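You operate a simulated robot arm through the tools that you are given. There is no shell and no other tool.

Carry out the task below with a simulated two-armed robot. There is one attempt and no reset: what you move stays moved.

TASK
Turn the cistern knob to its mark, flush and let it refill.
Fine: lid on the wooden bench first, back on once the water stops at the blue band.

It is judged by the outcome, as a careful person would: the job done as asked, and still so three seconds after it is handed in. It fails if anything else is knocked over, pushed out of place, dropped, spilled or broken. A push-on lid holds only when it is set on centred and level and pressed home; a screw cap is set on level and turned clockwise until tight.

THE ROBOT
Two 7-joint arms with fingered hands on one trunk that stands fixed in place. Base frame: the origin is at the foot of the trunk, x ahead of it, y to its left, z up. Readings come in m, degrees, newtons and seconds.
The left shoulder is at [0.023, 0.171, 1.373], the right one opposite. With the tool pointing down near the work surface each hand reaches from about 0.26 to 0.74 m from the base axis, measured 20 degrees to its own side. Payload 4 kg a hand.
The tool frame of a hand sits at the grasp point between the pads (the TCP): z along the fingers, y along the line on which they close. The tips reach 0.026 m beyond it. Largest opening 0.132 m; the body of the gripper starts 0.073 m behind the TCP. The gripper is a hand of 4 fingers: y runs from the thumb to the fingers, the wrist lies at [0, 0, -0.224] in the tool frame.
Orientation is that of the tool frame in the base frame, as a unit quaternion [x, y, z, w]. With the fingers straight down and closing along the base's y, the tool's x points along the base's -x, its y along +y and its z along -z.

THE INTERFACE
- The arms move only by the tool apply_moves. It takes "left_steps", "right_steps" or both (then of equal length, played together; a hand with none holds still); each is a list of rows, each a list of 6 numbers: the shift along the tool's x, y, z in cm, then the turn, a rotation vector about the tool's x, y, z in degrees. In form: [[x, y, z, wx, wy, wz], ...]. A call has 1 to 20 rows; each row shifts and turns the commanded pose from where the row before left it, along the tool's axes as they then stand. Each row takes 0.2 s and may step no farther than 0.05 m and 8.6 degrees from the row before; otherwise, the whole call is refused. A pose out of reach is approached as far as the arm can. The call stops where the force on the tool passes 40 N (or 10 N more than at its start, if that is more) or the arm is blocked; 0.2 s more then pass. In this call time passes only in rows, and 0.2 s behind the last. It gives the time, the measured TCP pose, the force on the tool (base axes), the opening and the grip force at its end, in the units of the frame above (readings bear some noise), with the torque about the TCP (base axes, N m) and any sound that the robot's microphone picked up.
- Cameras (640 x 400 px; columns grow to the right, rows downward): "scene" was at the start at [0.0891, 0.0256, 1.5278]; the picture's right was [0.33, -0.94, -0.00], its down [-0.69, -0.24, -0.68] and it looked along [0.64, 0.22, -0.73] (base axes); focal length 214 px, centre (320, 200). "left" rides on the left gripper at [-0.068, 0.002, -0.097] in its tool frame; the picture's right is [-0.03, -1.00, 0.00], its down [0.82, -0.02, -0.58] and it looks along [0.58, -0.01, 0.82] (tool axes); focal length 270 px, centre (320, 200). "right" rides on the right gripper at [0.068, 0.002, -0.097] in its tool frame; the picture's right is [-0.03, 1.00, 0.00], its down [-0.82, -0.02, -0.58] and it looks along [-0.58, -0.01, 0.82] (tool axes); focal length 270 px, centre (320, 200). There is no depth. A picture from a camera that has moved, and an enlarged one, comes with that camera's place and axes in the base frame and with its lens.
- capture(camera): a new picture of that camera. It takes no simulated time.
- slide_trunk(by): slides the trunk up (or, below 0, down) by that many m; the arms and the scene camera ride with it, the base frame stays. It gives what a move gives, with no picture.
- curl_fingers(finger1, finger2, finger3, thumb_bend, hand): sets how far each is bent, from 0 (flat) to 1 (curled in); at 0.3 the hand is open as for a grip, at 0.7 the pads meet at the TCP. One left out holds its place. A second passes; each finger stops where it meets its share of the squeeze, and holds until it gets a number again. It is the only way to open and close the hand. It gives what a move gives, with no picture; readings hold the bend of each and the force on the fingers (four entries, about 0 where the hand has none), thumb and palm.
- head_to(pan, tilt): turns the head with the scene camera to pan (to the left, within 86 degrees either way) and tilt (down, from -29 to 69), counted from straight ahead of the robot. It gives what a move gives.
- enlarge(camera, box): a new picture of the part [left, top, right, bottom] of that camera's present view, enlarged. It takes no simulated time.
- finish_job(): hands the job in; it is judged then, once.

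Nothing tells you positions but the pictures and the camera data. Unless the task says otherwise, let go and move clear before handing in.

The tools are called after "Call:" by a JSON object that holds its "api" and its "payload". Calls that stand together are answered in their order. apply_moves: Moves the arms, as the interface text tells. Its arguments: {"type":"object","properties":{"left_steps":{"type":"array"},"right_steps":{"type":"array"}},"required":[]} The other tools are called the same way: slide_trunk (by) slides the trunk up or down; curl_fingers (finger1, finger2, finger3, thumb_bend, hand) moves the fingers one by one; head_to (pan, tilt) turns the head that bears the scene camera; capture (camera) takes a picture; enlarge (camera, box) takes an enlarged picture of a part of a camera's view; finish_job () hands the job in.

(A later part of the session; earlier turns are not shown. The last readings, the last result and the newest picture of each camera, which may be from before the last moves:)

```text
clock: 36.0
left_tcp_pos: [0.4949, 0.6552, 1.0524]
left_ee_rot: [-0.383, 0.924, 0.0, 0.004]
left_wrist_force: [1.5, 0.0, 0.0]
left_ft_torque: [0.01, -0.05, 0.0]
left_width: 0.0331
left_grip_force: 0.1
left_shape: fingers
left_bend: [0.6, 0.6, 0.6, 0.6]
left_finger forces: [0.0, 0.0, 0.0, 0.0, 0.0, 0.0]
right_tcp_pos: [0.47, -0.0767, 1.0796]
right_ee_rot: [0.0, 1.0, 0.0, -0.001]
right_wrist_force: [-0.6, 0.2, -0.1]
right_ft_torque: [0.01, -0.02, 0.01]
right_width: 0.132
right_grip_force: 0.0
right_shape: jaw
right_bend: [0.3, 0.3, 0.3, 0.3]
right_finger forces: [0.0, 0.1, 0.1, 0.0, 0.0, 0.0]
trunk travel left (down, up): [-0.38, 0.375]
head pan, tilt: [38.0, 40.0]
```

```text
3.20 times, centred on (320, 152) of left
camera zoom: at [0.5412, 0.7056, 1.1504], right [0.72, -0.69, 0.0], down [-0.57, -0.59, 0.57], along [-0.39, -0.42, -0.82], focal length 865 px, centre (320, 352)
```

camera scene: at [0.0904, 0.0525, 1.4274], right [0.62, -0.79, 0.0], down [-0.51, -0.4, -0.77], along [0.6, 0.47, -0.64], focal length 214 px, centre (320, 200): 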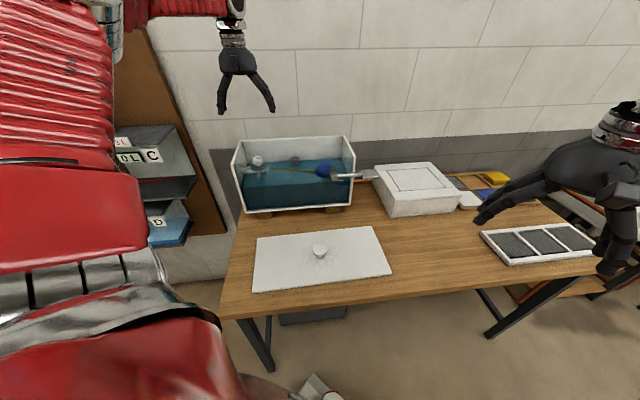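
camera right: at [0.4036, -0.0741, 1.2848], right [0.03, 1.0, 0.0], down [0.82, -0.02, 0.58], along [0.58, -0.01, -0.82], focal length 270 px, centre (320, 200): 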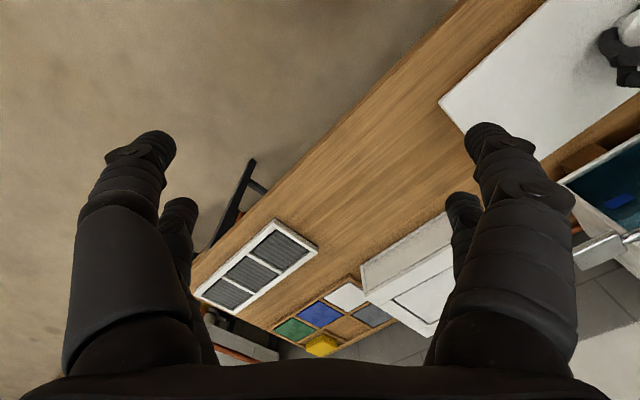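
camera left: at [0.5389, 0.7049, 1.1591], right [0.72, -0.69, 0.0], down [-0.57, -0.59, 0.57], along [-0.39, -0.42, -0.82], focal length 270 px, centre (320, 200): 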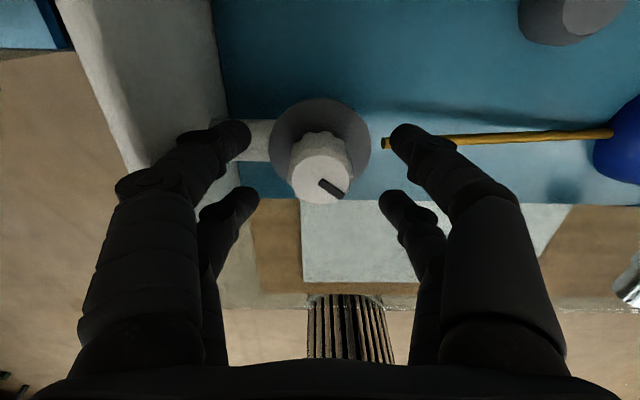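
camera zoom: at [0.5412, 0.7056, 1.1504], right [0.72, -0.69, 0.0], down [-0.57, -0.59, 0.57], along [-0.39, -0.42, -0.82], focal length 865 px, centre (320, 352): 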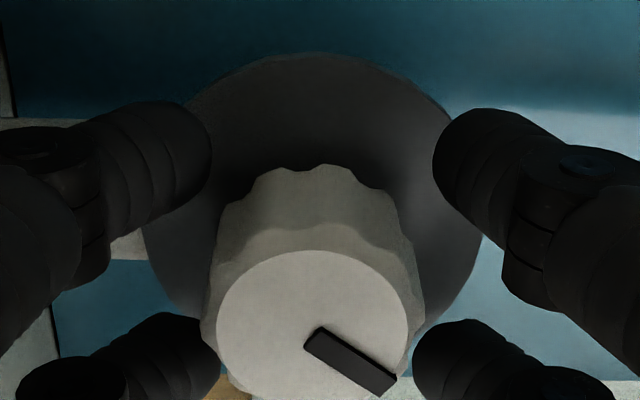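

The tips sit slightly low, near the knob's bottom edge. I'll raise 6 mm so that they meet its fluted side, then close.

Call:
{"api": "apply_moves", "payload": {"left_steps": [[0, 0, -0.6, 0, 0, 0]]}}

Call:
{"api": "curl_fingers", "payload": {"hand": "left", "finger1": 0.66, "finger2": 0.66, "finger3": 0.66, "thumb_bend": 0.66}}

Call:
{"api": "enlarge", "payload": {"camera": "scene", "box": [225, 110, 305, 160]}}

Call:
{"api": "enlarge", "payload": {"camera": "left", "box": [220, 90, 420, 215]}}

```text
clock: 36.4
left_tcp_pos: [0.4949, 0.6548, 1.061]
left_ee_rot: [-0.383, 0.924, -0.001, 0.004]
left_wrist_force: [-0.7, 0.4, 0.5]
left_ft_torque: [0.02, -0.02, 0.01]
left_width: 0.0331
left_grip_force: 0.0
left_shape: fingers
left_bend: [0.6, 0.6, 0.6, 0.6]
left_finger forces: [0.1, 0.1, 0.1, 0.1, 0.0, 0.1]
right_tcp_pos: [0.4703, -0.077, 1.0796]
right_ee_rot: [0.0, 1.0, 0.001, 0.0]
right_wrist_force: [0.4, -0.1, 0.4]
right_ft_torque: [-0.03, -0.03, -0.01]
right_width: 0.1319
right_grip_force: 0.1
right_shape: jaw
right_bend: [0.3, 0.3, 0.3, 0.3]
right_finger forces: [0.1, 0.1, 0.0, 0.0, 0.0, 0.0]
trunk travel left (down, up): [-0.38, 0.375]
head pan, tilt: [38.0, 40.0]
```

```text
clock: 37.4
left_tcp_pos: [0.4953, 0.6555, 1.0604]
left_ee_rot: [-0.383, 0.924, 0.0, 0.005]
left_wrist_force: [-0.7, 0.6, 0.1]
left_ft_torque: [-0.03, -0.02, -0.01]
left_width: 0.014
left_grip_force: 0.6
left_shape: fingers
left_bend: [0.66, 0.65, 0.66, 0.66]
left_finger forces: [0.3, 0.9, 0.1, 0.0, 0.1, 0.1]
right_tcp_pos: [0.4709, -0.0766, 1.0792]
right_ee_rot: [-0.001, 1.0, 0.001, 0.0]
right_wrist_force: [-0.2, -0.5, 0.3]
right_ft_torque: [0.01, 0.01, 0.05]
right_width: 0.1322
right_grip_force: 0.1
right_shape: jaw
right_bend: [0.3, 0.3, 0.3, 0.3]
right_finger forces: [0.0, 0.0, 0.0, 0.0, 0.0, 0.1]
trunk travel left (down, up): [-0.38, 0.375]
head pan, tilt: [38.0, 40.0]
```

```text
8.00 times, centred on (265, 135) of scene
camera zoom: at [0.1103, 0.0519, 1.3165], right [0.62, -0.79, 0.0], down [-0.51, -0.4, -0.77], along [0.6, 0.47, -0.64], focal length 1716 px, centre (760, 720)
```

zoom: 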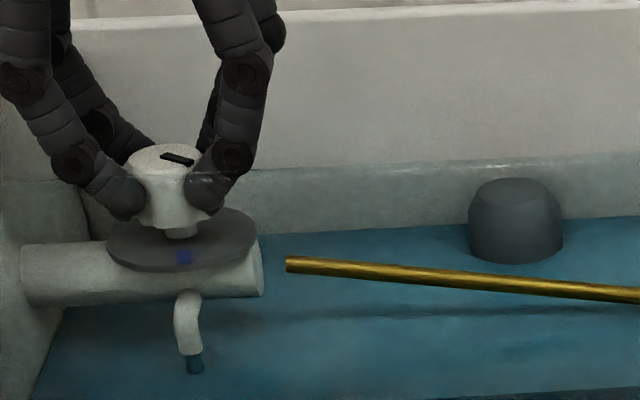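

```text
3.20 times, centred on (320, 152) of left
camera zoom: at [0.5413, 0.7046, 1.1571], right [0.72, -0.69, 0.0], down [-0.57, -0.59, 0.57], along [-0.39, -0.42, -0.82], focal length 865 px, centre (320, 352)
```

zoom: 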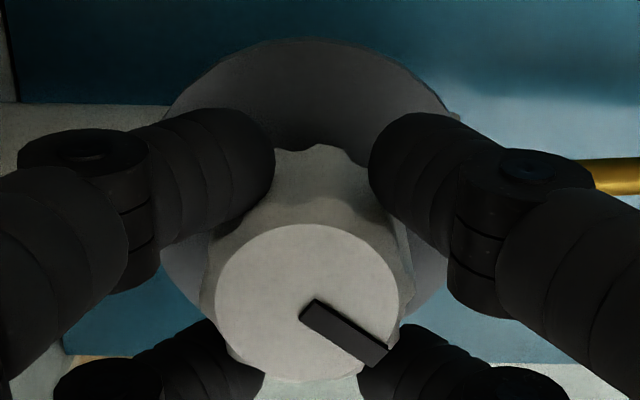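

First contact made; the grip is balanced around the knob. I'll close a bit more to hold it.

Call:
{"api": "curl_fingers", "payload": {"hand": "left", "finger1": 0.74, "finger2": 0.74, "finger3": 0.74, "thumb_bend": 0.74}}

Call:
{"api": "enlarge", "payload": {"camera": "scene", "box": [225, 110, 305, 160]}}

Call:
{"api": "enlarge", "payload": {"camera": "left", "box": [220, 90, 420, 215]}}

```text
clock: 38.4
left_tcp_pos: [0.4953, 0.6546, 1.0599]
left_ee_rot: [-0.383, 0.924, -0.001, 0.003]
left_wrist_force: [-3.3, -1.6, -6.8]
left_ft_torque: [0.02, 0.0, 0.01]
left_width: 0.0017
left_grip_force: 10.9
left_shape: fingers
left_bend: [0.71, 0.7, 0.71, 0.72]
left_finger forces: [4.9, 7.7, 5.8, 0.0, 4.1, 0.1]
right_tcp_pos: [0.471, -0.0771, 1.0798]
right_ee_rot: [0.0, 1.0, 0.0, -0.001]
right_wrist_force: [0.4, 0.0, 0.2]
right_ft_torque: [0.02, 0.0, -0.01]
right_width: 0.1319
right_grip_force: 0.1
right_shape: jaw
right_bend: [0.3, 0.3, 0.3, 0.3]
right_finger forces: [0.0, 0.0, 0.0, 0.0, 0.0, 0.0]
trunk travel left (down, up): [-0.38, 0.375]
head pan, tilt: [38.0, 40.0]
```

```text
8.00 times, centred on (265, 135) of scene
camera zoom: at [0.1106, 0.0524, 1.3164], right [0.62, -0.79, 0.0], down [-0.51, -0.4, -0.77], along [0.6, 0.47, -0.64], focal length 1716 px, centre (760, 720)
```

zoom: 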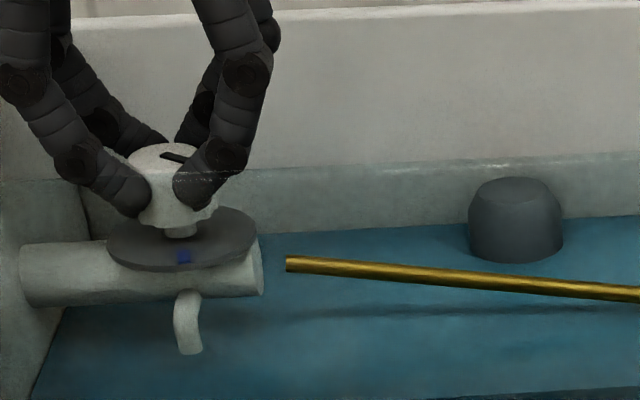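

```text
3.20 times, centred on (320, 152) of left
camera zoom: at [0.5415, 0.7051, 1.1561], right [0.72, -0.69, 0.0], down [-0.57, -0.59, 0.57], along [-0.39, -0.42, -0.82], focal length 865 px, centre (320, 352)
```

zoom: 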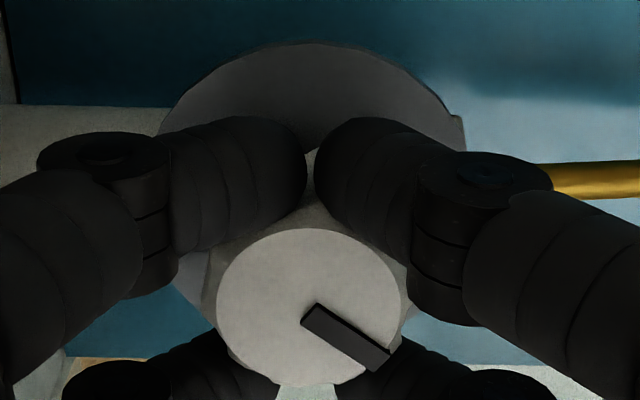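

The grip holds the knob. I turn it clockwise (about the tool's z) in small steps, 30° first, then check the pointer.

Call:
{"api": "apply_moves", "payload": {"left_steps": [[0, 0, 0, 0, 0, 5], [0, 0, 0, 0, 0, 5], [0, 0, 0, 0, 0, 5], [0, 0, 0, 0, 0, 5], [0, 0, 0, 0, 0, 5], [0, 0, 0, 0, 0, 5]]}}

Call:
{"api": "enlarge", "payload": {"camera": "scene", "box": [225, 110, 305, 160]}}

Call:
{"api": "enlarge", "payload": {"camera": "left", "box": [220, 90, 420, 215]}}

```text
clock: 39.8
left_tcp_pos: [0.4933, 0.6538, 1.0593]
left_ee_rot: [-0.13, 0.992, 0.0, 0.004]
left_wrist_force: [-3.0, 1.3, -3.5]
left_ft_torque: [0.05, 0.02, 0.02]
left_width: 0.0015
left_grip_force: 12.3
left_shape: fingers
left_bend: [0.72, 0.7, 0.71, 0.72]
left_finger forces: [5.9, 8.4, 5.6, 0.0, 4.7, 0.0]
right_tcp_pos: [0.4705, -0.0766, 1.0795]
right_ee_rot: [0.0, 1.0, 0.0, 0.0]
right_wrist_force: [-0.1, 0.1, -1.0]
right_ft_torque: [-0.01, -0.03, 0.04]
right_width: 0.1315
right_grip_force: 0.1
right_shape: jaw
right_bend: [0.3, 0.3, 0.3, 0.3]
right_finger forces: [0.1, 0.0, 0.0, 0.1, 0.1, 0.1]
trunk travel left (down, up): [-0.38, 0.375]
head pan, tilt: [38.0, 40.0]
```

```text
8.00 times, centred on (265, 135) of scene
camera zoom: at [0.1103, 0.0523, 1.3166], right [0.62, -0.79, 0.0], down [-0.51, -0.4, -0.77], along [0.6, 0.47, -0.64], focal length 1716 px, centre (760, 720)
```

zoom: 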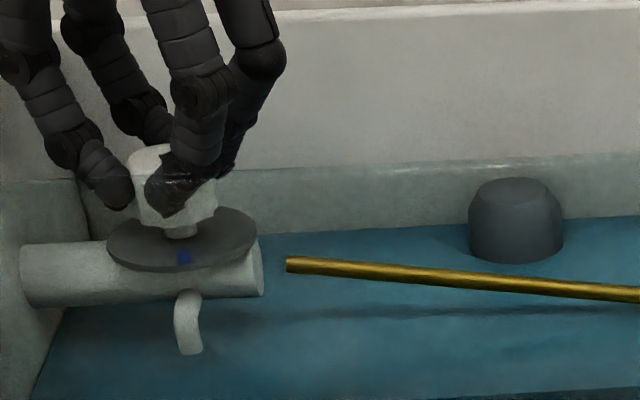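

```text
3.20 times, centred on (320, 152) of left
camera zoom: at [0.5592, 0.6736, 1.1558], right [0.28, -0.96, 0.0], down [-0.79, -0.23, 0.57], along [-0.55, -0.16, -0.82], focal length 865 px, centre (320, 352)
```

zoom: 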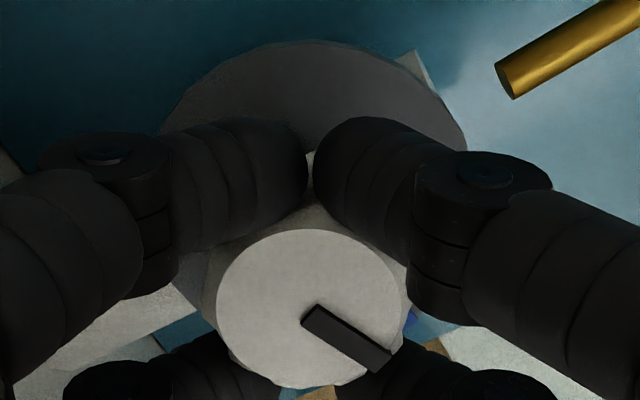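

The knob turned with the hand (pointer fixed relative to it), and the blue mark now shows near the pointer. I'll turn the remaining 12°.

Call:
{"api": "apply_moves", "payload": {"left_steps": [[0, 0, 0, 0, 0, 4], [0, 0, 0, 0, 0, 4], [0, 0, 0, 0, 0, 4]]}}

Call:
{"api": "enlarge", "payload": {"camera": "left", "box": [220, 90, 420, 215]}}

Call:
{"api": "enlarge", "payload": {"camera": "scene", "box": [225, 110, 305, 160]}}

```text
clock: 40.6
left_tcp_pos: [0.4927, 0.6546, 1.0595]
left_ee_rot: [-0.027, 1.0, 0.001, 0.004]
left_wrist_force: [0.6, 1.3, -5.8]
left_ft_torque: [-0.02, -0.05, 0.01]
left_width: 0.0013
left_grip_force: 11.5
left_shape: fingers
left_bend: [0.72, 0.71, 0.71, 0.72]
left_finger forces: [6.4, 7.2, 5.0, 0.0, 5.7, 0.1]
right_tcp_pos: [0.4713, -0.0771, 1.0789]
right_ee_rot: [0.0, 1.0, 0.0, -0.001]
right_wrist_force: [-0.2, 0.7, 0.1]
right_ft_torque: [-0.02, -0.01, 0.0]
right_width: 0.1319
right_grip_force: 0.0
right_shape: jaw
right_bend: [0.3, 0.3, 0.3, 0.3]
right_finger forces: [0.0, 0.1, 0.1, 0.0, 0.0, 0.1]
trunk travel left (down, up): [-0.38, 0.375]
head pan, tilt: [38.0, 40.0]
```

```text
3.20 times, centred on (320, 152) of left
camera zoom: at [0.5614, 0.6598, 1.156], right [0.08, -1.0, 0.0], down [-0.82, -0.06, 0.57], along [-0.57, -0.04, -0.82], focal length 865 px, centre (320, 352)
```

zoom: 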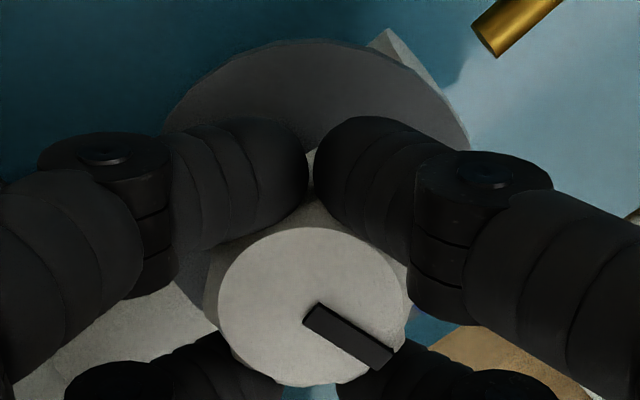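

```text
8.00 times, centred on (265, 135) of scene
camera zoom: at [0.1111, 0.0524, 1.3164], right [0.62, -0.79, 0.0], down [-0.51, -0.4, -0.77], along [0.6, 0.47, -0.64], focal length 1716 px, centre (760, 720)
```

zoom: 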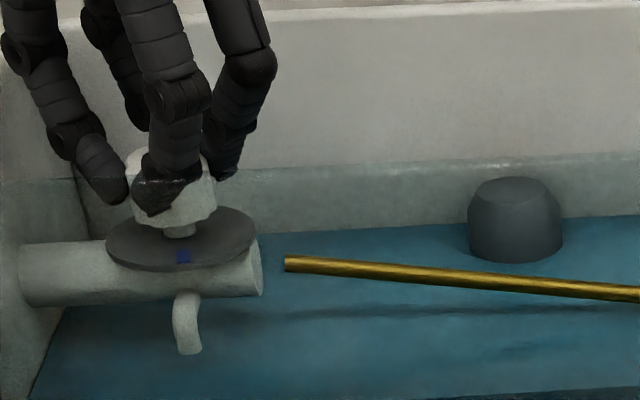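

Turned 42° in all. I'll open the fingers, rise clear, and check the pointer against the mark.

Call:
{"api": "curl_fingers", "payload": {"hand": "left", "finger1": 0.5, "finger2": 0.5, "finger3": 0.5, "thumb_bend": 0.5}}

Call:
{"api": "apply_moves", "payload": {"left_steps": [[0, 0, -2, 0, 0, 0], [0, 0, -3, 0, 0, 0], [0, 0, -3, 0, 0, 0], [0, 0, -4, 0, 0, 0], [0, 0, -4, 0, 0, 0]]}}

Call:
{"api": "capture", "payload": {"camera": "left"}}

Call:
{"api": "enlarge", "payload": {"camera": "scene", "box": [225, 110, 305, 160]}}

```text
clock: 41.6
left_tcp_pos: [0.4937, 0.6531, 1.0602]
left_ee_rot: [-0.026, 1.0, 0.001, 0.003]
left_wrist_force: [-0.6, -0.7, 0.0]
left_ft_torque: [0.0, -0.02, 0.01]
left_width: 0.0655
left_grip_force: 0.1
left_shape: fingers
left_bend: [0.5, 0.5, 0.5, 0.5]
left_finger forces: [0.1, 0.0, 0.1, 0.0, 0.1, 0.0]
right_tcp_pos: [0.4698, -0.0764, 1.0791]
right_ee_rot: [0.0, 1.0, 0.0, -0.001]
right_wrist_force: [0.1, 0.6, -0.3]
right_ft_torque: [0.03, 0.02, -0.01]
right_width: 0.1318
right_grip_force: 0.0
right_shape: jaw
right_bend: [0.3, 0.3, 0.3, 0.3]
right_finger forces: [0.0, 0.1, 0.0, 0.0, 0.0, 0.0]
trunk travel left (down, up): [-0.38, 0.375]
head pan, tilt: [38.0, 40.0]
```

```text
clock: 42.8
left_tcp_pos: [0.4921, 0.6532, 1.2198]
left_ee_rot: [-0.026, 1.0, 0.001, 0.003]
left_wrist_force: [0.0, -0.7, -0.7]
left_ft_torque: [0.01, 0.0, -0.03]
left_width: 0.0656
left_grip_force: 0.1
left_shape: fingers
left_bend: [0.5, 0.5, 0.5, 0.5]
left_finger forces: [0.0, 0.1, 0.0, 0.0, 0.0, 0.0]
right_tcp_pos: [0.4705, -0.0772, 1.0794]
right_ee_rot: [0.001, 1.0, 0.0, 0.0]
right_wrist_force: [-0.2, 0.6, 0.1]
right_ft_torque: [-0.01, 0.03, -0.01]
right_width: 0.1322
right_grip_force: 0.1
right_shape: jaw
right_bend: [0.3, 0.3, 0.3, 0.3]
right_finger forces: [0.0, 0.0, 0.0, 0.0, 0.0, 0.0]
trunk travel left (down, up): [-0.38, 0.375]
head pan, tilt: [38.0, 40.0]
```

```text
taken
camera left: at [0.5601, 0.6588, 1.3157], right [0.08, -1.0, 0.0], down [-0.82, -0.06, 0.57], along [-0.57, -0.04, -0.82], focal length 270 px, centre (320, 200)
```

left: 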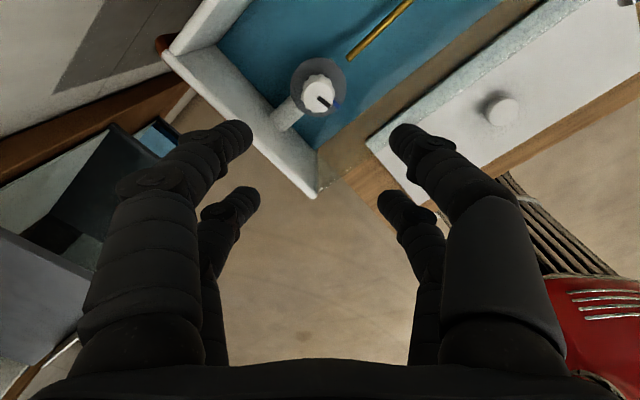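

```text
8.00 times, centred on (265, 135) of scene
camera zoom: at [0.111, 0.0512, 1.3165], right [0.62, -0.79, 0.0], down [-0.51, -0.4, -0.77], along [0.6, 0.47, -0.64], focal length 1716 px, centre (760, 720)
```

zoom: 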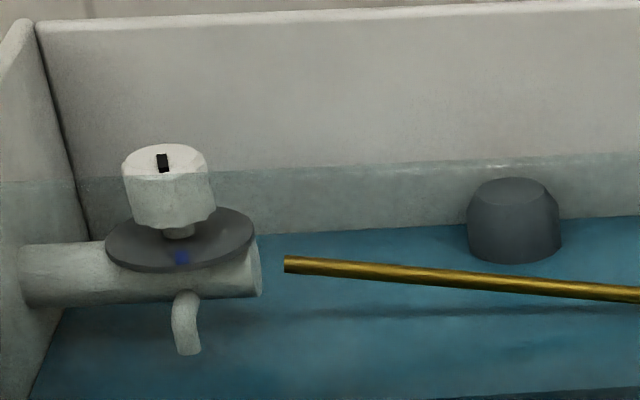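

Call:
{"api": "enlarge", "payload": {"camera": "left", "box": [270, 50, 366, 110]}}

Call:
{"api": "enlarge", "payload": {"camera": "scene", "box": [235, 122, 267, 146]}}

```text
6.67 times, centred on (318, 80) of left
camera zoom: at [0.5601, 0.6588, 1.3157], right [0.08, -1.0, 0.0], down [-0.82, -0.06, 0.57], along [-0.57, -0.04, -0.82], focal length 1802 px, centre (333, 1000)
```

zoom: 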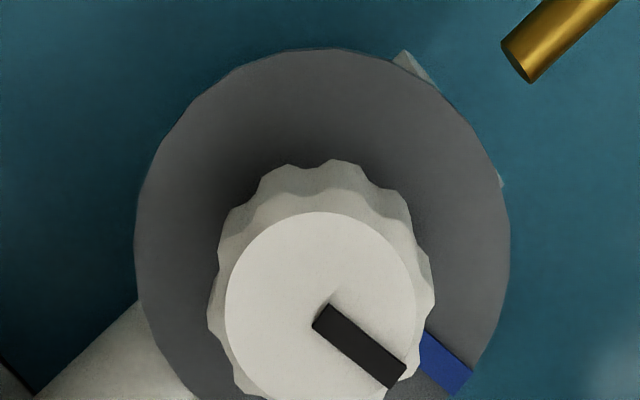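

```text
16.00 times, centred on (251, 134) of scene
camera zoom: at [0.111, 0.0512, 1.3165], right [0.62, -0.79, 0.0], down [-0.51, -0.4, -0.77], along [0.6, 0.47, -0.64], focal length 3432 px, centre (1424, 1256)
```

zoom: 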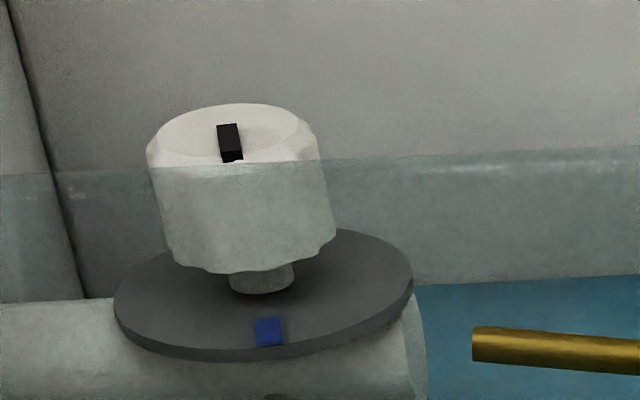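

The pointer is close to the mark, perhaps a few degrees short. I'll take a sharper look to measure the remaining error.

Call:
{"api": "enlarge", "payload": {"camera": "left", "box": [278, 56, 358, 121]}}

Call:
{"api": "enlarge", "payload": {"camera": "left", "box": [312, 82, 352, 112]}}

```text
6.15 times, centred on (318, 88) of left
camera zoom: at [0.5601, 0.6588, 1.3157], right [0.08, -1.0, 0.0], down [-0.82, -0.06, 0.57], along [-0.57, -0.04, -0.82], focal length 1663 px, centre (332, 886)
```

zoom: 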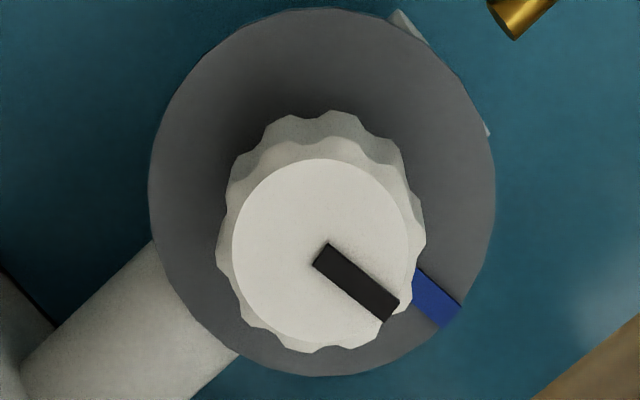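

```text
13.33 times, centred on (332, 97) of left
camera zoom: at [0.5601, 0.6588, 1.3157], right [0.08, -1.0, 0.0], down [-0.82, -0.06, 0.57], along [-0.57, -0.04, -0.82], focal length 3604 px, centre (160, 1573)
```

zoom: 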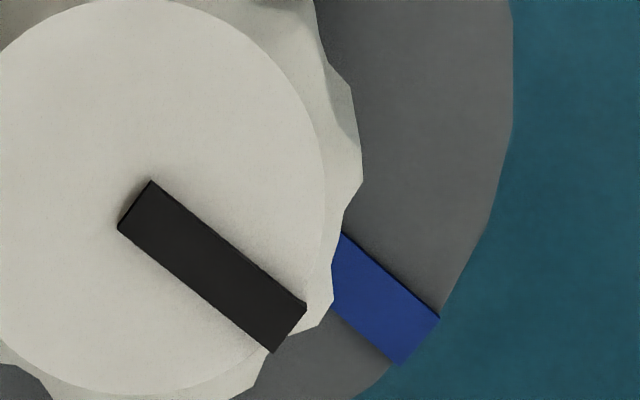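

Working it out in 3D, the pointer is within about 1–2° of the mark, so the knob is set. Next is the flush lever: its hub is near (0.585, 0.376, 1.027) and its paddle near (0.70, 0.31, 1.01). I'll bring the left hand above the paddle, turned back square to the tank.

Call:
{"api": "apply_moves", "payload": {"left_steps": [[-1.65, -3.47, 0, 0, 0, 0], [-1.65, -3.47, 0, 0, 0, 0], [-1.65, -3.47, 0, 0, 0, 0], [-1.65, -3.47, 0, 0, 0, 0], [-1.65, -3.47, 0, 0, 0, 0], [-1.65, -3.47, 0, 0, 0, 0], [-1.65, -3.47, 0, 0, 0, 0], [-1.65, -3.47, 0, 0, 0, 0], [-1.65, -3.47, 0, 0, 0, 0], [-1.65, -3.47, 0, 0, 0, 0], [0, 0, 0, 0, 0, -7], [0, 0, 0, 0, 0, -7], [0, 0, 0, 0, 0, -7], [0, 0, 0, 0, 0, -7], [0, 0, 0, 0, 0, -7], [0, 0, 0, 0, 0, -7]]}}

Call:
{"api": "capture", "payload": {"camera": "left"}}

Call:
{"api": "capture", "payload": {"camera": "scene"}}

```text
clock: 46.2
left_tcp_pos: [0.6147, 0.3277, 1.1954]
left_ee_rot: [-0.383, 0.924, -0.001, 0.005]
left_wrist_force: [0.6, -0.5, -0.2]
left_ft_torque: [0.05, 0.01, -0.02]
left_width: 0.0656
left_grip_force: 0.0
left_shape: fingers
left_bend: [0.5, 0.5, 0.5, 0.5]
left_finger forces: [0.0, 0.0, 0.0, 0.1, 0.1, 0.0]
left hand out of reach, approached as far as the arm can: row 7, 8, 9, 10
right_tcp_pos: [0.4706, -0.0767, 1.08]
right_ee_rot: [0.0, 1.0, 0.0, 0.0]
right_wrist_force: [0.3, -0.5, 0.3]
right_ft_torque: [0.02, 0.0, 0.03]
right_width: 0.1319
right_grip_force: 0.1
right_shape: jaw
right_bend: [0.3, 0.3, 0.3, 0.3]
right_finger forces: [0.1, 0.0, 0.0, 0.0, 0.0, 0.1]
trunk travel left (down, up): [-0.38, 0.375]
head pan, tilt: [38.0, 40.0]
```

```text
taken
camera left: at [0.6624, 0.3789, 1.2911], right [0.73, -0.69, 0.0], down [-0.57, -0.59, 0.57], along [-0.39, -0.42, -0.82], focal length 270 px, centre (320, 200)
```

left: 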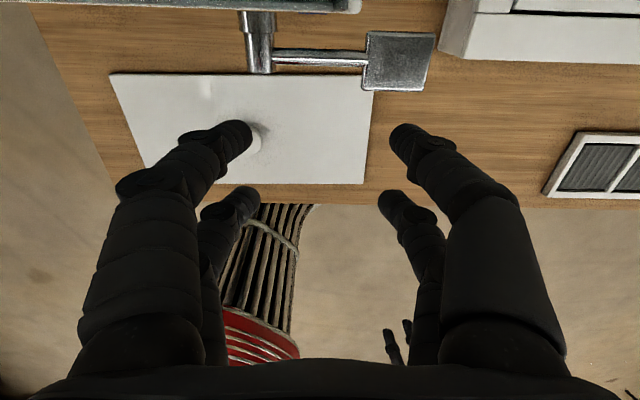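

```text
taken
camera scene: at [0.1107, 0.0518, 1.3165], right [0.62, -0.79, 0.0], down [-0.51, -0.4, -0.77], along [0.6, 0.47, -0.64], focal length 214 px, centre (320, 200)
```

scene: 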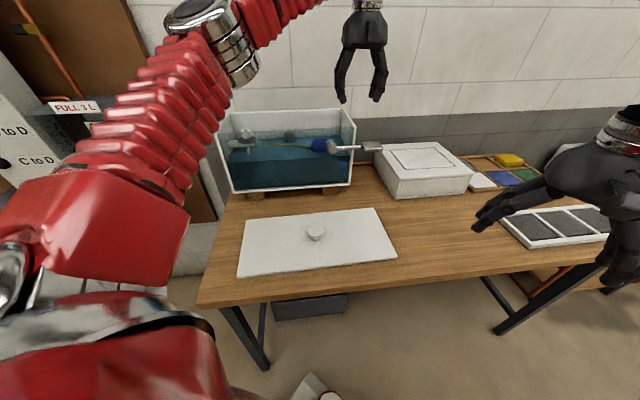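

The paddle is about 6 cm square, centred near (0.692, 0.300, 1.015), a little beyond straight-down reach. I'll close the fingers to a point and tilt the hand 30° outward so the fingertips can reach it from above.

Call:
{"api": "curl_fingers", "payload": {"hand": "left", "finger1": 0.68, "finger2": 0.68, "finger3": 0.68, "thumb_bend": 0.68}}

Call:
{"api": "apply_moves", "payload": {"left_steps": [[0, 0, 0, 0, -7.5, 0], [0, 0, 0, 0, -7.5, 0], [0, 0, 0, 0, -7.5, 0], [0, 0, 0, 0, -7.5, 0], [0.71, -2.23, 2.48, 0, 0, 0], [0.71, -2.23, 2.48, 0, 0, 0], [0.71, -2.23, 2.48, 0, 0, 0]]}}

Call:
{"api": "capture", "payload": {"camera": "left"}}

Call:
{"api": "enlarge", "payload": {"camera": "scene", "box": [290, 60, 450, 160]}}

```text
clock: 47.2
left_tcp_pos: [0.6167, 0.3279, 1.1944]
left_ee_rot: [-0.383, 0.924, 0.0, 0.004]
left_wrist_force: [-0.1, 0.8, 0.3]
left_ft_torque: [0.03, 0.01, -0.01]
left_width: 0.0074
left_grip_force: 0.1
left_shape: fingers
left_bend: [0.68, 0.68, 0.68, 0.68]
left_finger forces: [0.0, 0.0, 0.0, 0.0, 0.0, 0.1]
right_tcp_pos: [0.4696, -0.0773, 1.0795]
right_ee_rot: [0.0, 1.0, 0.0, -0.001]
right_wrist_force: [-0.4, 0.1, -1.1]
right_ft_torque: [-0.03, 0.01, 0.0]
right_width: 0.1319
right_grip_force: 0.0
right_shape: jaw
right_bend: [0.3, 0.3, 0.3, 0.3]
right_finger forces: [0.0, 0.0, 0.1, 0.1, 0.1, 0.0]
trunk travel left (down, up): [-0.38, 0.375]
head pan, tilt: [38.0, 40.0]
```

```text
clock: 48.8
left_tcp_pos: [0.6814, 0.2977, 1.1178]
left_ee_rot: [-0.371, 0.891, 0.099, 0.242]
left_wrist_force: [0.1, 0.1, 0.0]
left_ft_torque: [0.0, 0.04, 0.02]
left_width: 0.0075
left_grip_force: 0.0
left_shape: fingers
left_bend: [0.68, 0.68, 0.68, 0.68]
left_finger forces: [0.0, 0.0, 0.0, 0.1, 0.0, 0.1]
right_tcp_pos: [0.4724, -0.0773, 1.0778]
right_ee_rot: [0.0, 1.0, -0.001, -0.002]
right_wrist_force: [0.1, -0.2, -0.4]
right_ft_torque: [0.0, 0.05, 0.0]
right_width: 0.1323
right_grip_force: 0.0
right_shape: jaw
right_bend: [0.3, 0.3, 0.3, 0.3]
right_finger forces: [0.1, 0.1, 0.1, 0.0, 0.0, 0.0]
trunk travel left (down, up): [-0.38, 0.375]
head pan, tilt: [38.0, 40.0]
```

```text
taken
camera left: at [0.6863, 0.3068, 1.2347], right [0.72, -0.69, 0.01], down [-0.69, -0.72, 0.09], along [-0.05, -0.07, -1.0], focal length 270 px, centre (320, 200)
```

left: 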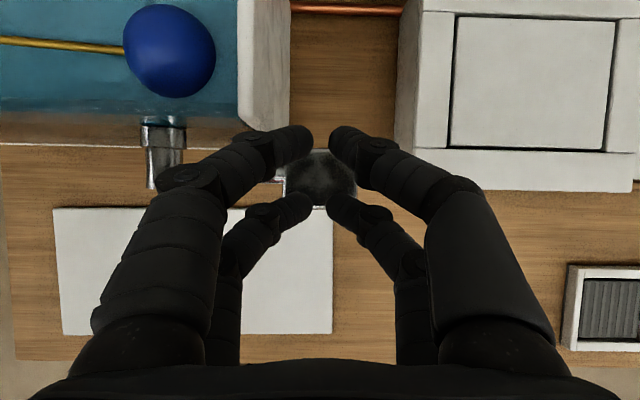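

```text
4.00 times, centred on (370, 110) of scene
camera zoom: at [0.1139, 0.0527, 1.316], right [0.62, -0.79, 0.0], down [-0.51, -0.4, -0.76], along [0.6, 0.47, -0.65], focal length 858 px, centre (120, 560)
```

zoom: 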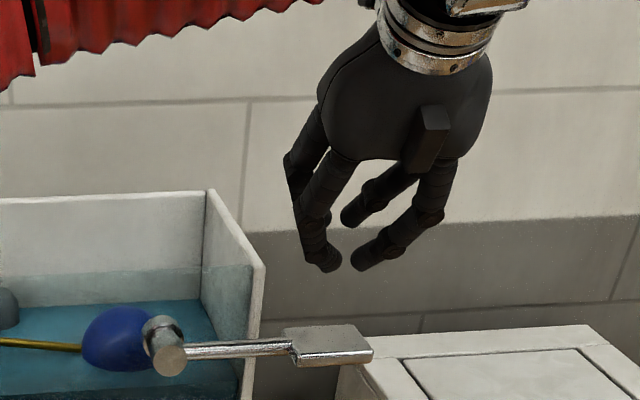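

The four fingertips hang directly over the paddle with the left camera looking straight down at it. I'll move down to touch it.

Call:
{"api": "apply_moves", "payload": {"left_steps": [[1.0, 0, 1.73, 0, 0, 0], [1.0, 0, 1.73, 0, 0, 0], [0.75, 0, 1.3, 0, 0, 0]]}}

Call:
{"api": "enlarge", "payload": {"camera": "scene", "box": [290, 90, 450, 190]}}

Call:
{"api": "capture", "payload": {"camera": "left"}}

```text
clock: 49.6
left_tcp_pos: [0.6784, 0.2976, 1.0629]
left_ee_rot: [-0.37, 0.891, 0.099, 0.243]
left_wrist_force: [-0.3, -0.3, 0.0]
left_ft_torque: [0.02, 0.01, 0.01]
left_width: 0.0076
left_grip_force: 0.1
left_shape: fingers
left_bend: [0.68, 0.68, 0.68, 0.68]
left_finger forces: [0.0, 0.1, 0.0, 0.0, 0.1, 0.0]
right_tcp_pos: [0.4715, -0.0778, 1.0789]
right_ee_rot: [0.0, 1.0, 0.0, -0.001]
right_wrist_force: [-0.1, 0.4, -0.5]
right_ft_torque: [0.01, 0.02, 0.0]
right_width: 0.1318
right_grip_force: 0.0
right_shape: jaw
right_bend: [0.3, 0.3, 0.3, 0.3]
right_finger forces: [0.0, 0.0, 0.0, 0.0, 0.0, 0.1]
trunk travel left (down, up): [-0.38, 0.375]
head pan, tilt: [38.0, 40.0]
```

```text
4.00 times, centred on (370, 140) of scene
camera zoom: at [0.1113, 0.052, 1.3164], right [0.62, -0.79, 0.0], down [-0.51, -0.4, -0.77], along [0.6, 0.47, -0.64], focal length 858 px, centre (120, 440)
```

zoom: 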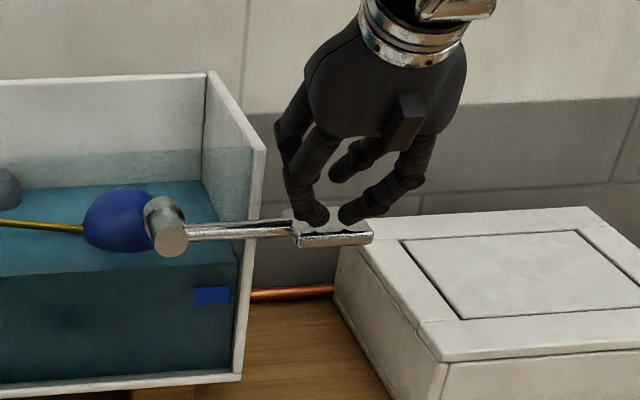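

```text
taken
camera left: at [0.6836, 0.3058, 1.1803], right [0.72, -0.69, 0.02], down [-0.69, -0.72, 0.09], along [-0.05, -0.07, -1.0], focal length 270 px, centre (320, 200)
```

left: 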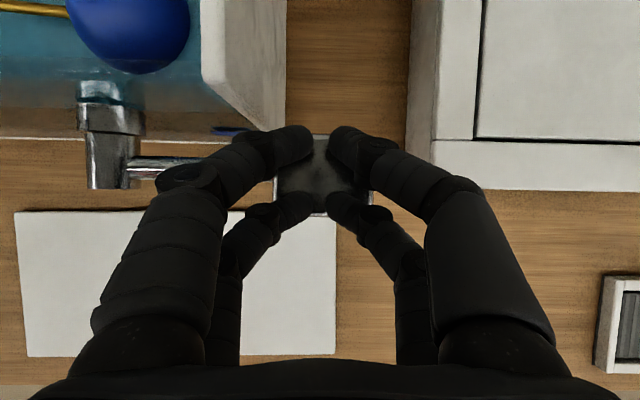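

The tips are just on the paddle, and the white box is 8 cm clear of it. Now I press the lever down.

Call:
{"api": "apply_moves", "payload": {"left_steps": [[0.5, 0, 0.87, 0, 0, 0], [0.5, 0, 0.87, 0, 0, 0], [0.5, 0, 0.87, 0, 0, 0], [0.5, 0, 0.87, 0, 0, 0]]}}

Call:
{"api": "enlarge", "payload": {"camera": "scene", "box": [210, 80, 450, 230]}}

```text
clock: 50.6
left_tcp_pos: [0.6786, 0.2966, 1.0267]
left_ee_rot: [-0.37, 0.891, 0.098, 0.243]
left_wrist_force: [0.3, 0.4, 2.3]
left_ft_torque: [0.02, 0.0, 0.02]
left_width: 0.0075
left_grip_force: 1.3
left_shape: fingers
left_bend: [0.68, 0.69, 0.68, 0.68]
left_finger forces: [0.0, 2.1, 0.1, 0.1, 0.0, 0.0]
right_tcp_pos: [0.4716, -0.0778, 1.0792]
right_ee_rot: [0.0, 1.0, 0.0, -0.001]
right_wrist_force: [-0.2, 0.1, 0.5]
right_ft_torque: [0.02, -0.03, 0.01]
right_width: 0.132
right_grip_force: 0.1
right_shape: jaw
right_bend: [0.3, 0.3, 0.3, 0.3]
right_finger forces: [0.0, 0.0, 0.0, 0.0, 0.0, 0.0]
trunk travel left (down, up): [-0.38, 0.375]
head pan, tilt: [38.0, 40.0]
```

```text
2.67 times, centred on (330, 155) of scene
camera zoom: at [0.1106, 0.0518, 1.3165], right [0.62, -0.79, 0.0], down [-0.51, -0.4, -0.77], along [0.6, 0.47, -0.64], focal length 572 px, centre (293, 320)
```

zoom: 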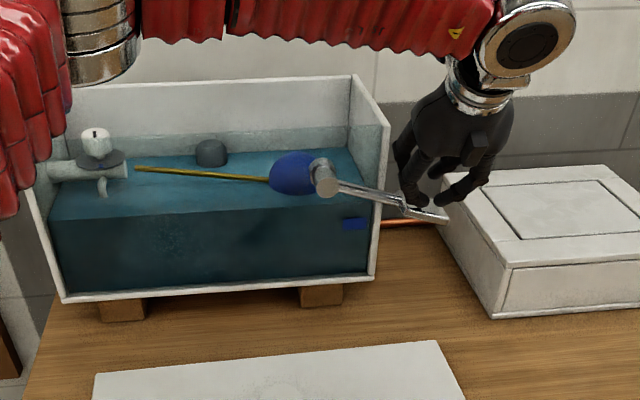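

The lever is turning easily (about 2 N). I'll press further down and watch for the flush.

Call:
{"api": "apply_moves", "payload": {"left_steps": [[0.5, 0, 0.87, 0, 0, 0], [0.5, 0, 0.87, 0, 0, 0]]}}

Call:
{"api": "enlarge", "payload": {"camera": "scene", "box": [210, 80, 450, 230]}}

```text
clock: 51.2
left_tcp_pos: [0.6777, 0.2957, 1.0064]
left_ee_rot: [-0.37, 0.891, 0.099, 0.244]
left_wrist_force: [0.6, 0.0, 3.1]
left_ft_torque: [0.02, 0.04, 0.06]
left_width: 0.0075
left_grip_force: 1.8
left_shape: fingers
left_bend: [0.68, 0.69, 0.68, 0.68]
left_finger forces: [0.0, 2.7, 0.0, 0.1, 0.1, 0.0]
right_tcp_pos: [0.4708, -0.0764, 1.0803]
right_ee_rot: [0.0, 1.0, -0.001, -0.001]
right_wrist_force: [-0.5, 0.8, -0.1]
right_ft_torque: [0.01, -0.02, -0.03]
right_width: 0.132
right_grip_force: 0.0
right_shape: jaw
right_bend: [0.3, 0.3, 0.3, 0.3]
right_finger forces: [0.1, 0.0, 0.0, 0.0, 0.1, 0.0]
trunk travel left (down, up): [-0.38, 0.375]
head pan, tilt: [38.0, 40.0]
```

```text
2.67 times, centred on (330, 155) of scene
camera zoom: at [0.1104, 0.0516, 1.3165], right [0.62, -0.79, 0.0], down [-0.51, -0.4, -0.77], along [0.6, 0.47, -0.64], focal length 572 px, centre (293, 320)
```

zoom: 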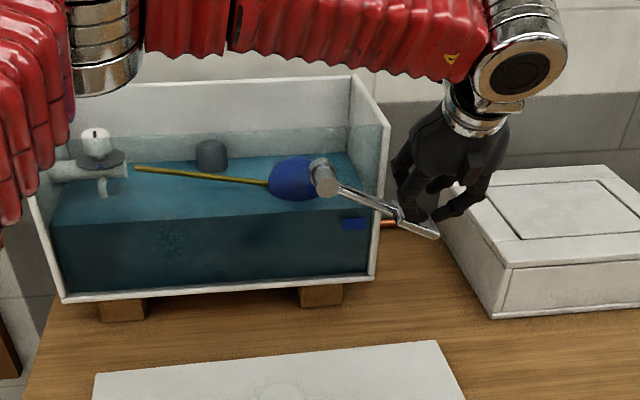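

No flush yet at about 27° of lever travel. Pressing a little farther.

Call:
{"api": "apply_moves", "payload": {"left_steps": [[0.5, 0, 0.87, 0, 0, 0], [0.5, 0, 0.87, 0, 0, 0]]}}

Call:
{"api": "enlarge", "payload": {"camera": "scene", "box": [210, 80, 450, 230]}}

Call:
{"api": "capture", "payload": {"camera": "left"}}

```text
clock: 51.8
left_tcp_pos: [0.678, 0.293, 0.99]
left_ee_rot: [-0.37, 0.89, 0.097, 0.247]
left_wrist_force: [4.1, -2.4, 21.8]
left_ft_torque: [-0.1, 0.08, 0.14]
left_width: 0.0076
left_grip_force: 12.0
left_shape: fingers
left_bend: [0.68, 0.74, 0.67, 0.68]
left_finger forces: [0.1, 16.6, 6.9, 0.1, 0.0, 0.1]
right_tcp_pos: [0.469, -0.0789, 1.0797]
right_ee_rot: [0.0, 1.0, 0.0, 0.0]
right_wrist_force: [-0.1, -0.2, 0.5]
right_ft_torque: [-0.02, -0.02, 0.0]
right_width: 0.1317
right_grip_force: 0.2
right_shape: jaw
right_bend: [0.3, 0.3, 0.3, 0.3]
right_finger forces: [0.0, 0.0, 0.0, 0.1, 0.0, 0.0]
trunk travel left (down, up): [-0.38, 0.375]
head pan, tilt: [38.0, 40.0]
```

```text
2.67 times, centred on (330, 155) of scene
camera zoom: at [0.1088, 0.0507, 1.3171], right [0.62, -0.79, 0.0], down [-0.51, -0.4, -0.77], along [0.6, 0.47, -0.64], focal length 572 px, centre (293, 320)
```

zoom: 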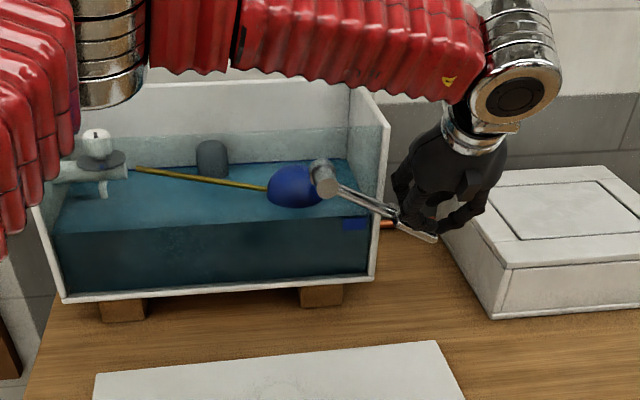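

```text
taken
camera left: at [0.683, 0.3026, 1.1079], right [0.72, -0.69, 0.02], down [-0.69, -0.72, 0.08], along [-0.04, -0.07, -1.0], focal length 270 px, centre (320, 200)
```

left: 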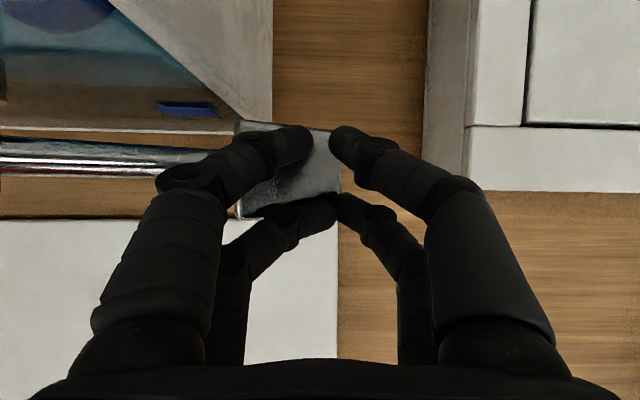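

The lever is at its stop (22 N) and the water level has started to fall. I'll hold it lightly for a second.

Call:
{"api": "apply_moves", "payload": {"left_steps": [[-0.15, 0, -0.26, 0, 0, 0], [0, 0, 0, 0, 0, 0], [0, 0, 0, 0, 0, 0], [0, 0, 0, 0, 0, 0], [0, 0, 0, 0, 0, 0]]}}

Call:
{"api": "enlarge", "payload": {"camera": "scene", "box": [210, 80, 450, 230]}}

```text
clock: 53.0
left_tcp_pos: [0.6774, 0.2929, 0.9912]
left_ee_rot: [-0.37, 0.891, 0.098, 0.245]
left_wrist_force: [9.3, -1.4, 22.4]
left_ft_torque: [-0.2, -0.2, 0.11]
left_width: 0.0075
left_grip_force: 12.3
left_shape: fingers
left_bend: [0.68, 0.74, 0.68, 0.68]
left_finger forces: [0.1, 12.3, 12.7, 0.1, 0.0, 0.0]
right_tcp_pos: [0.4697, -0.0789, 1.0804]
right_ee_rot: [-0.001, 1.0, 0.001, 0.0]
right_wrist_force: [0.0, 0.3, 0.1]
right_ft_torque: [-0.04, 0.0, 0.01]
right_width: 0.1317
right_grip_force: 0.0
right_shape: jaw
right_bend: [0.3, 0.3, 0.3, 0.3]
right_finger forces: [0.0, 0.1, 0.0, 0.0, 0.0, 0.0]
trunk travel left (down, up): [-0.38, 0.375]
head pan, tilt: [38.0, 40.0]
```

```text
2.67 times, centred on (330, 155) of scene
camera zoom: at [0.1095, 0.0506, 1.3167], right [0.62, -0.79, 0.0], down [-0.51, -0.39, -0.77], along [0.6, 0.47, -0.64], focal length 572 px, centre (293, 320)
```

zoom: 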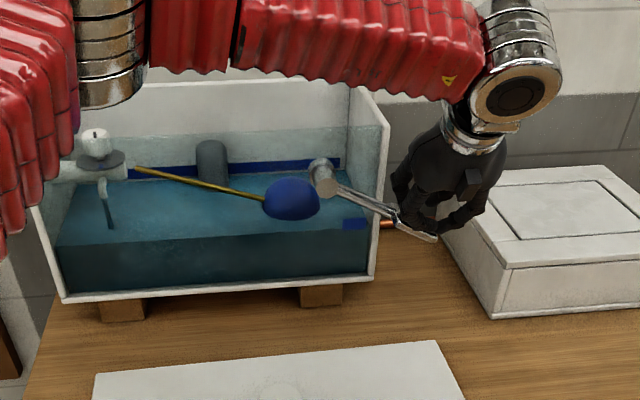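

The tank is draining; the blue band is now visible on the back wall above the water. I'll hold a bit longer for a full flush.

Call:
{"api": "apply_moves", "payload": {"left_steps": [[-0.1, 0, -0.17, 0, 0, 0], [0, 0, 0, 0, 0, 0], [0, 0, 0, 0, 0, 0], [0, 0, 0, 0, 0, 0], [0, 0, 0, 0, 0, 0], [0, 0, 0, 0, 0, 0], [0, 0, 0, 0, 0, 0]]}}

Call:
{"api": "enlarge", "payload": {"camera": "scene", "box": [210, 80, 450, 230]}}

```text
clock: 54.6
left_tcp_pos: [0.6771, 0.2924, 0.9908]
left_ee_rot: [-0.37, 0.891, 0.099, 0.242]
left_wrist_force: [5.3, -5.9, 13.0]
left_ft_torque: [-0.27, -0.17, 0.14]
left_width: 0.0073
left_grip_force: 7.7
left_shape: fingers
left_bend: [0.68, 0.74, 0.68, 0.68]
left_finger forces: [0.1, 7.6, 8.6, 0.0, 0.1, 0.0]
right_tcp_pos: [0.4697, -0.0783, 1.0799]
right_ee_rot: [0.0, 1.0, 0.001, 0.0]
right_wrist_force: [0.2, 0.7, -0.1]
right_ft_torque: [0.02, 0.04, 0.01]
right_width: 0.1317
right_grip_force: 0.1
right_shape: jaw
right_bend: [0.3, 0.3, 0.3, 0.3]
right_finger forces: [0.1, 0.0, 0.0, 0.0, 0.0, 0.0]
trunk travel left (down, up): [-0.38, 0.375]
head pan, tilt: [38.0, 40.0]
```

```text
2.67 times, centred on (330, 155) of scene
camera zoom: at [0.11, 0.0505, 1.3166], right [0.62, -0.79, 0.0], down [-0.51, -0.39, -0.77], along [0.6, 0.47, -0.64], focal length 572 px, centre (293, 320)
```

zoom: 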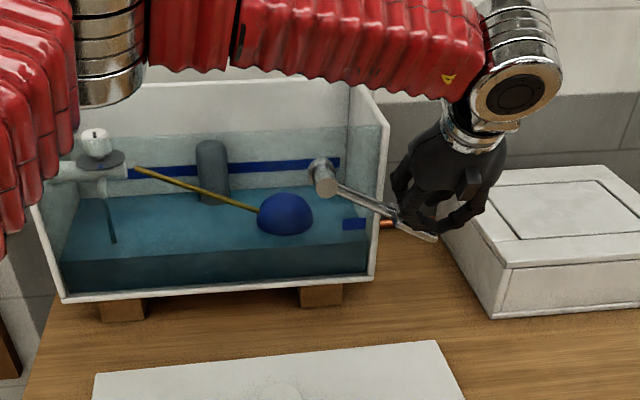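

Still draining well. Another couple of seconds.

Call:
{"api": "apply_moves", "payload": {"left_steps": [[0, 0, 0, 0, 0, 0], [0, 0, 0, 0, 0, 0], [0, 0, 0, 0, 0, 0], [0, 0, 0, 0, 0, 0], [0, 0, 0, 0, 0, 0], [0, 0, 0, 0, 0, 0], [0, 0, 0, 0, 0, 0], [0, 0, 0, 0, 0, 0], [0, 0, 0, 0, 0, 0], [0, 0, 0, 0, 0, 0]]}}

Call:
{"api": "enlarge", "payload": {"camera": "scene", "box": [210, 80, 450, 230]}}

```text
clock: 56.8
left_tcp_pos: [0.6776, 0.2941, 0.9924]
left_ee_rot: [-0.369, 0.891, 0.098, 0.244]
left_wrist_force: [2.0, -7.2, 8.5]
left_ft_torque: [-0.29, -0.06, 0.07]
left_width: 0.0072
left_grip_force: 6.7
left_shape: fingers
left_bend: [0.68, 0.74, 0.67, 0.68]
left_finger forces: [0.0, 7.5, 5.3, 0.1, 0.0, 0.1]
right_tcp_pos: [0.4702, -0.0769, 1.0802]
right_ee_rot: [0.0, 1.0, 0.0, 0.0]
right_wrist_force: [0.4, 0.2, -0.8]
right_ft_torque: [0.04, -0.02, 0.02]
right_width: 0.132
right_grip_force: 0.0
right_shape: jaw
right_bend: [0.3, 0.3, 0.3, 0.3]
right_finger forces: [0.1, 0.1, 0.0, 0.1, 0.0, 0.1]
trunk travel left (down, up): [-0.38, 0.375]
head pan, tilt: [38.0, 40.0]
```

```text
2.67 times, centred on (330, 155) of scene
camera zoom: at [0.1099, 0.0505, 1.3167], right [0.62, -0.79, 0.0], down [-0.51, -0.39, -0.77], along [0.6, 0.47, -0.64], focal length 572 px, centre (293, 320)
```

zoom: 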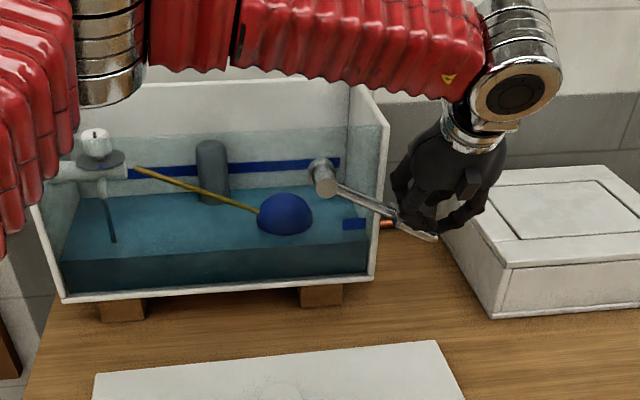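

The level has stopped falling, so I'll let the lever come up gently and move the hand clear above it.

Call:
{"api": "apply_moves", "payload": {"left_steps": [[-0.5, 0, -0.87, 0, 0, 0], [-0.5, 0, -0.87, 0, 0, 0], [-0.75, 0, -1.3, 0, 0, 0], [-0.75, 0, -1.3, 0, 0, 0], [-1.0, 0, -1.73, 0, 0, 0], [-1.0, 0, -1.73, 0, 0, 0], [-1.0, 0, -1.73, 0, 0, 0]]}}

Call:
{"api": "enlarge", "payload": {"camera": "scene", "box": [210, 80, 450, 230]}}

```text
clock: 58.4
left_tcp_pos: [0.6766, 0.2962, 1.1004]
left_ee_rot: [-0.37, 0.892, 0.099, 0.242]
left_wrist_force: [-0.5, -0.1, -0.3]
left_ft_torque: [-0.03, 0.02, 0.01]
left_width: 0.0076
left_grip_force: 0.0
left_shape: fingers
left_bend: [0.68, 0.68, 0.68, 0.68]
left_finger forces: [0.0, 0.2, 0.0, 0.0, 0.0, 0.1]
right_tcp_pos: [0.4711, -0.0782, 1.079]
right_ee_rot: [-0.001, 1.0, 0.0, -0.001]
right_wrist_force: [-0.1, 0.0, -0.1]
right_ft_torque: [0.02, 0.0, 0.0]
right_width: 0.1321
right_grip_force: 0.0
right_shape: jaw
right_bend: [0.3, 0.3, 0.3, 0.3]
right_finger forces: [0.0, 0.0, 0.0, 0.0, 0.0, 0.1]
trunk travel left (down, up): [-0.38, 0.375]
head pan, tilt: [38.0, 40.0]
```

```text
2.67 times, centred on (330, 155) of scene
camera zoom: at [0.1106, 0.0518, 1.3165], right [0.62, -0.79, 0.0], down [-0.51, -0.4, -0.77], along [0.6, 0.47, -0.64], focal length 572 px, centre (293, 320)
```

zoom: 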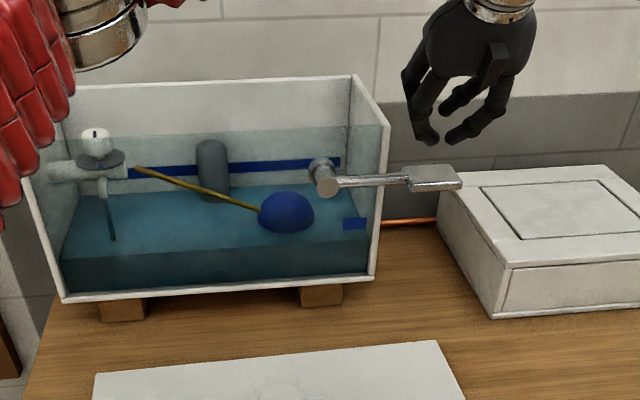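

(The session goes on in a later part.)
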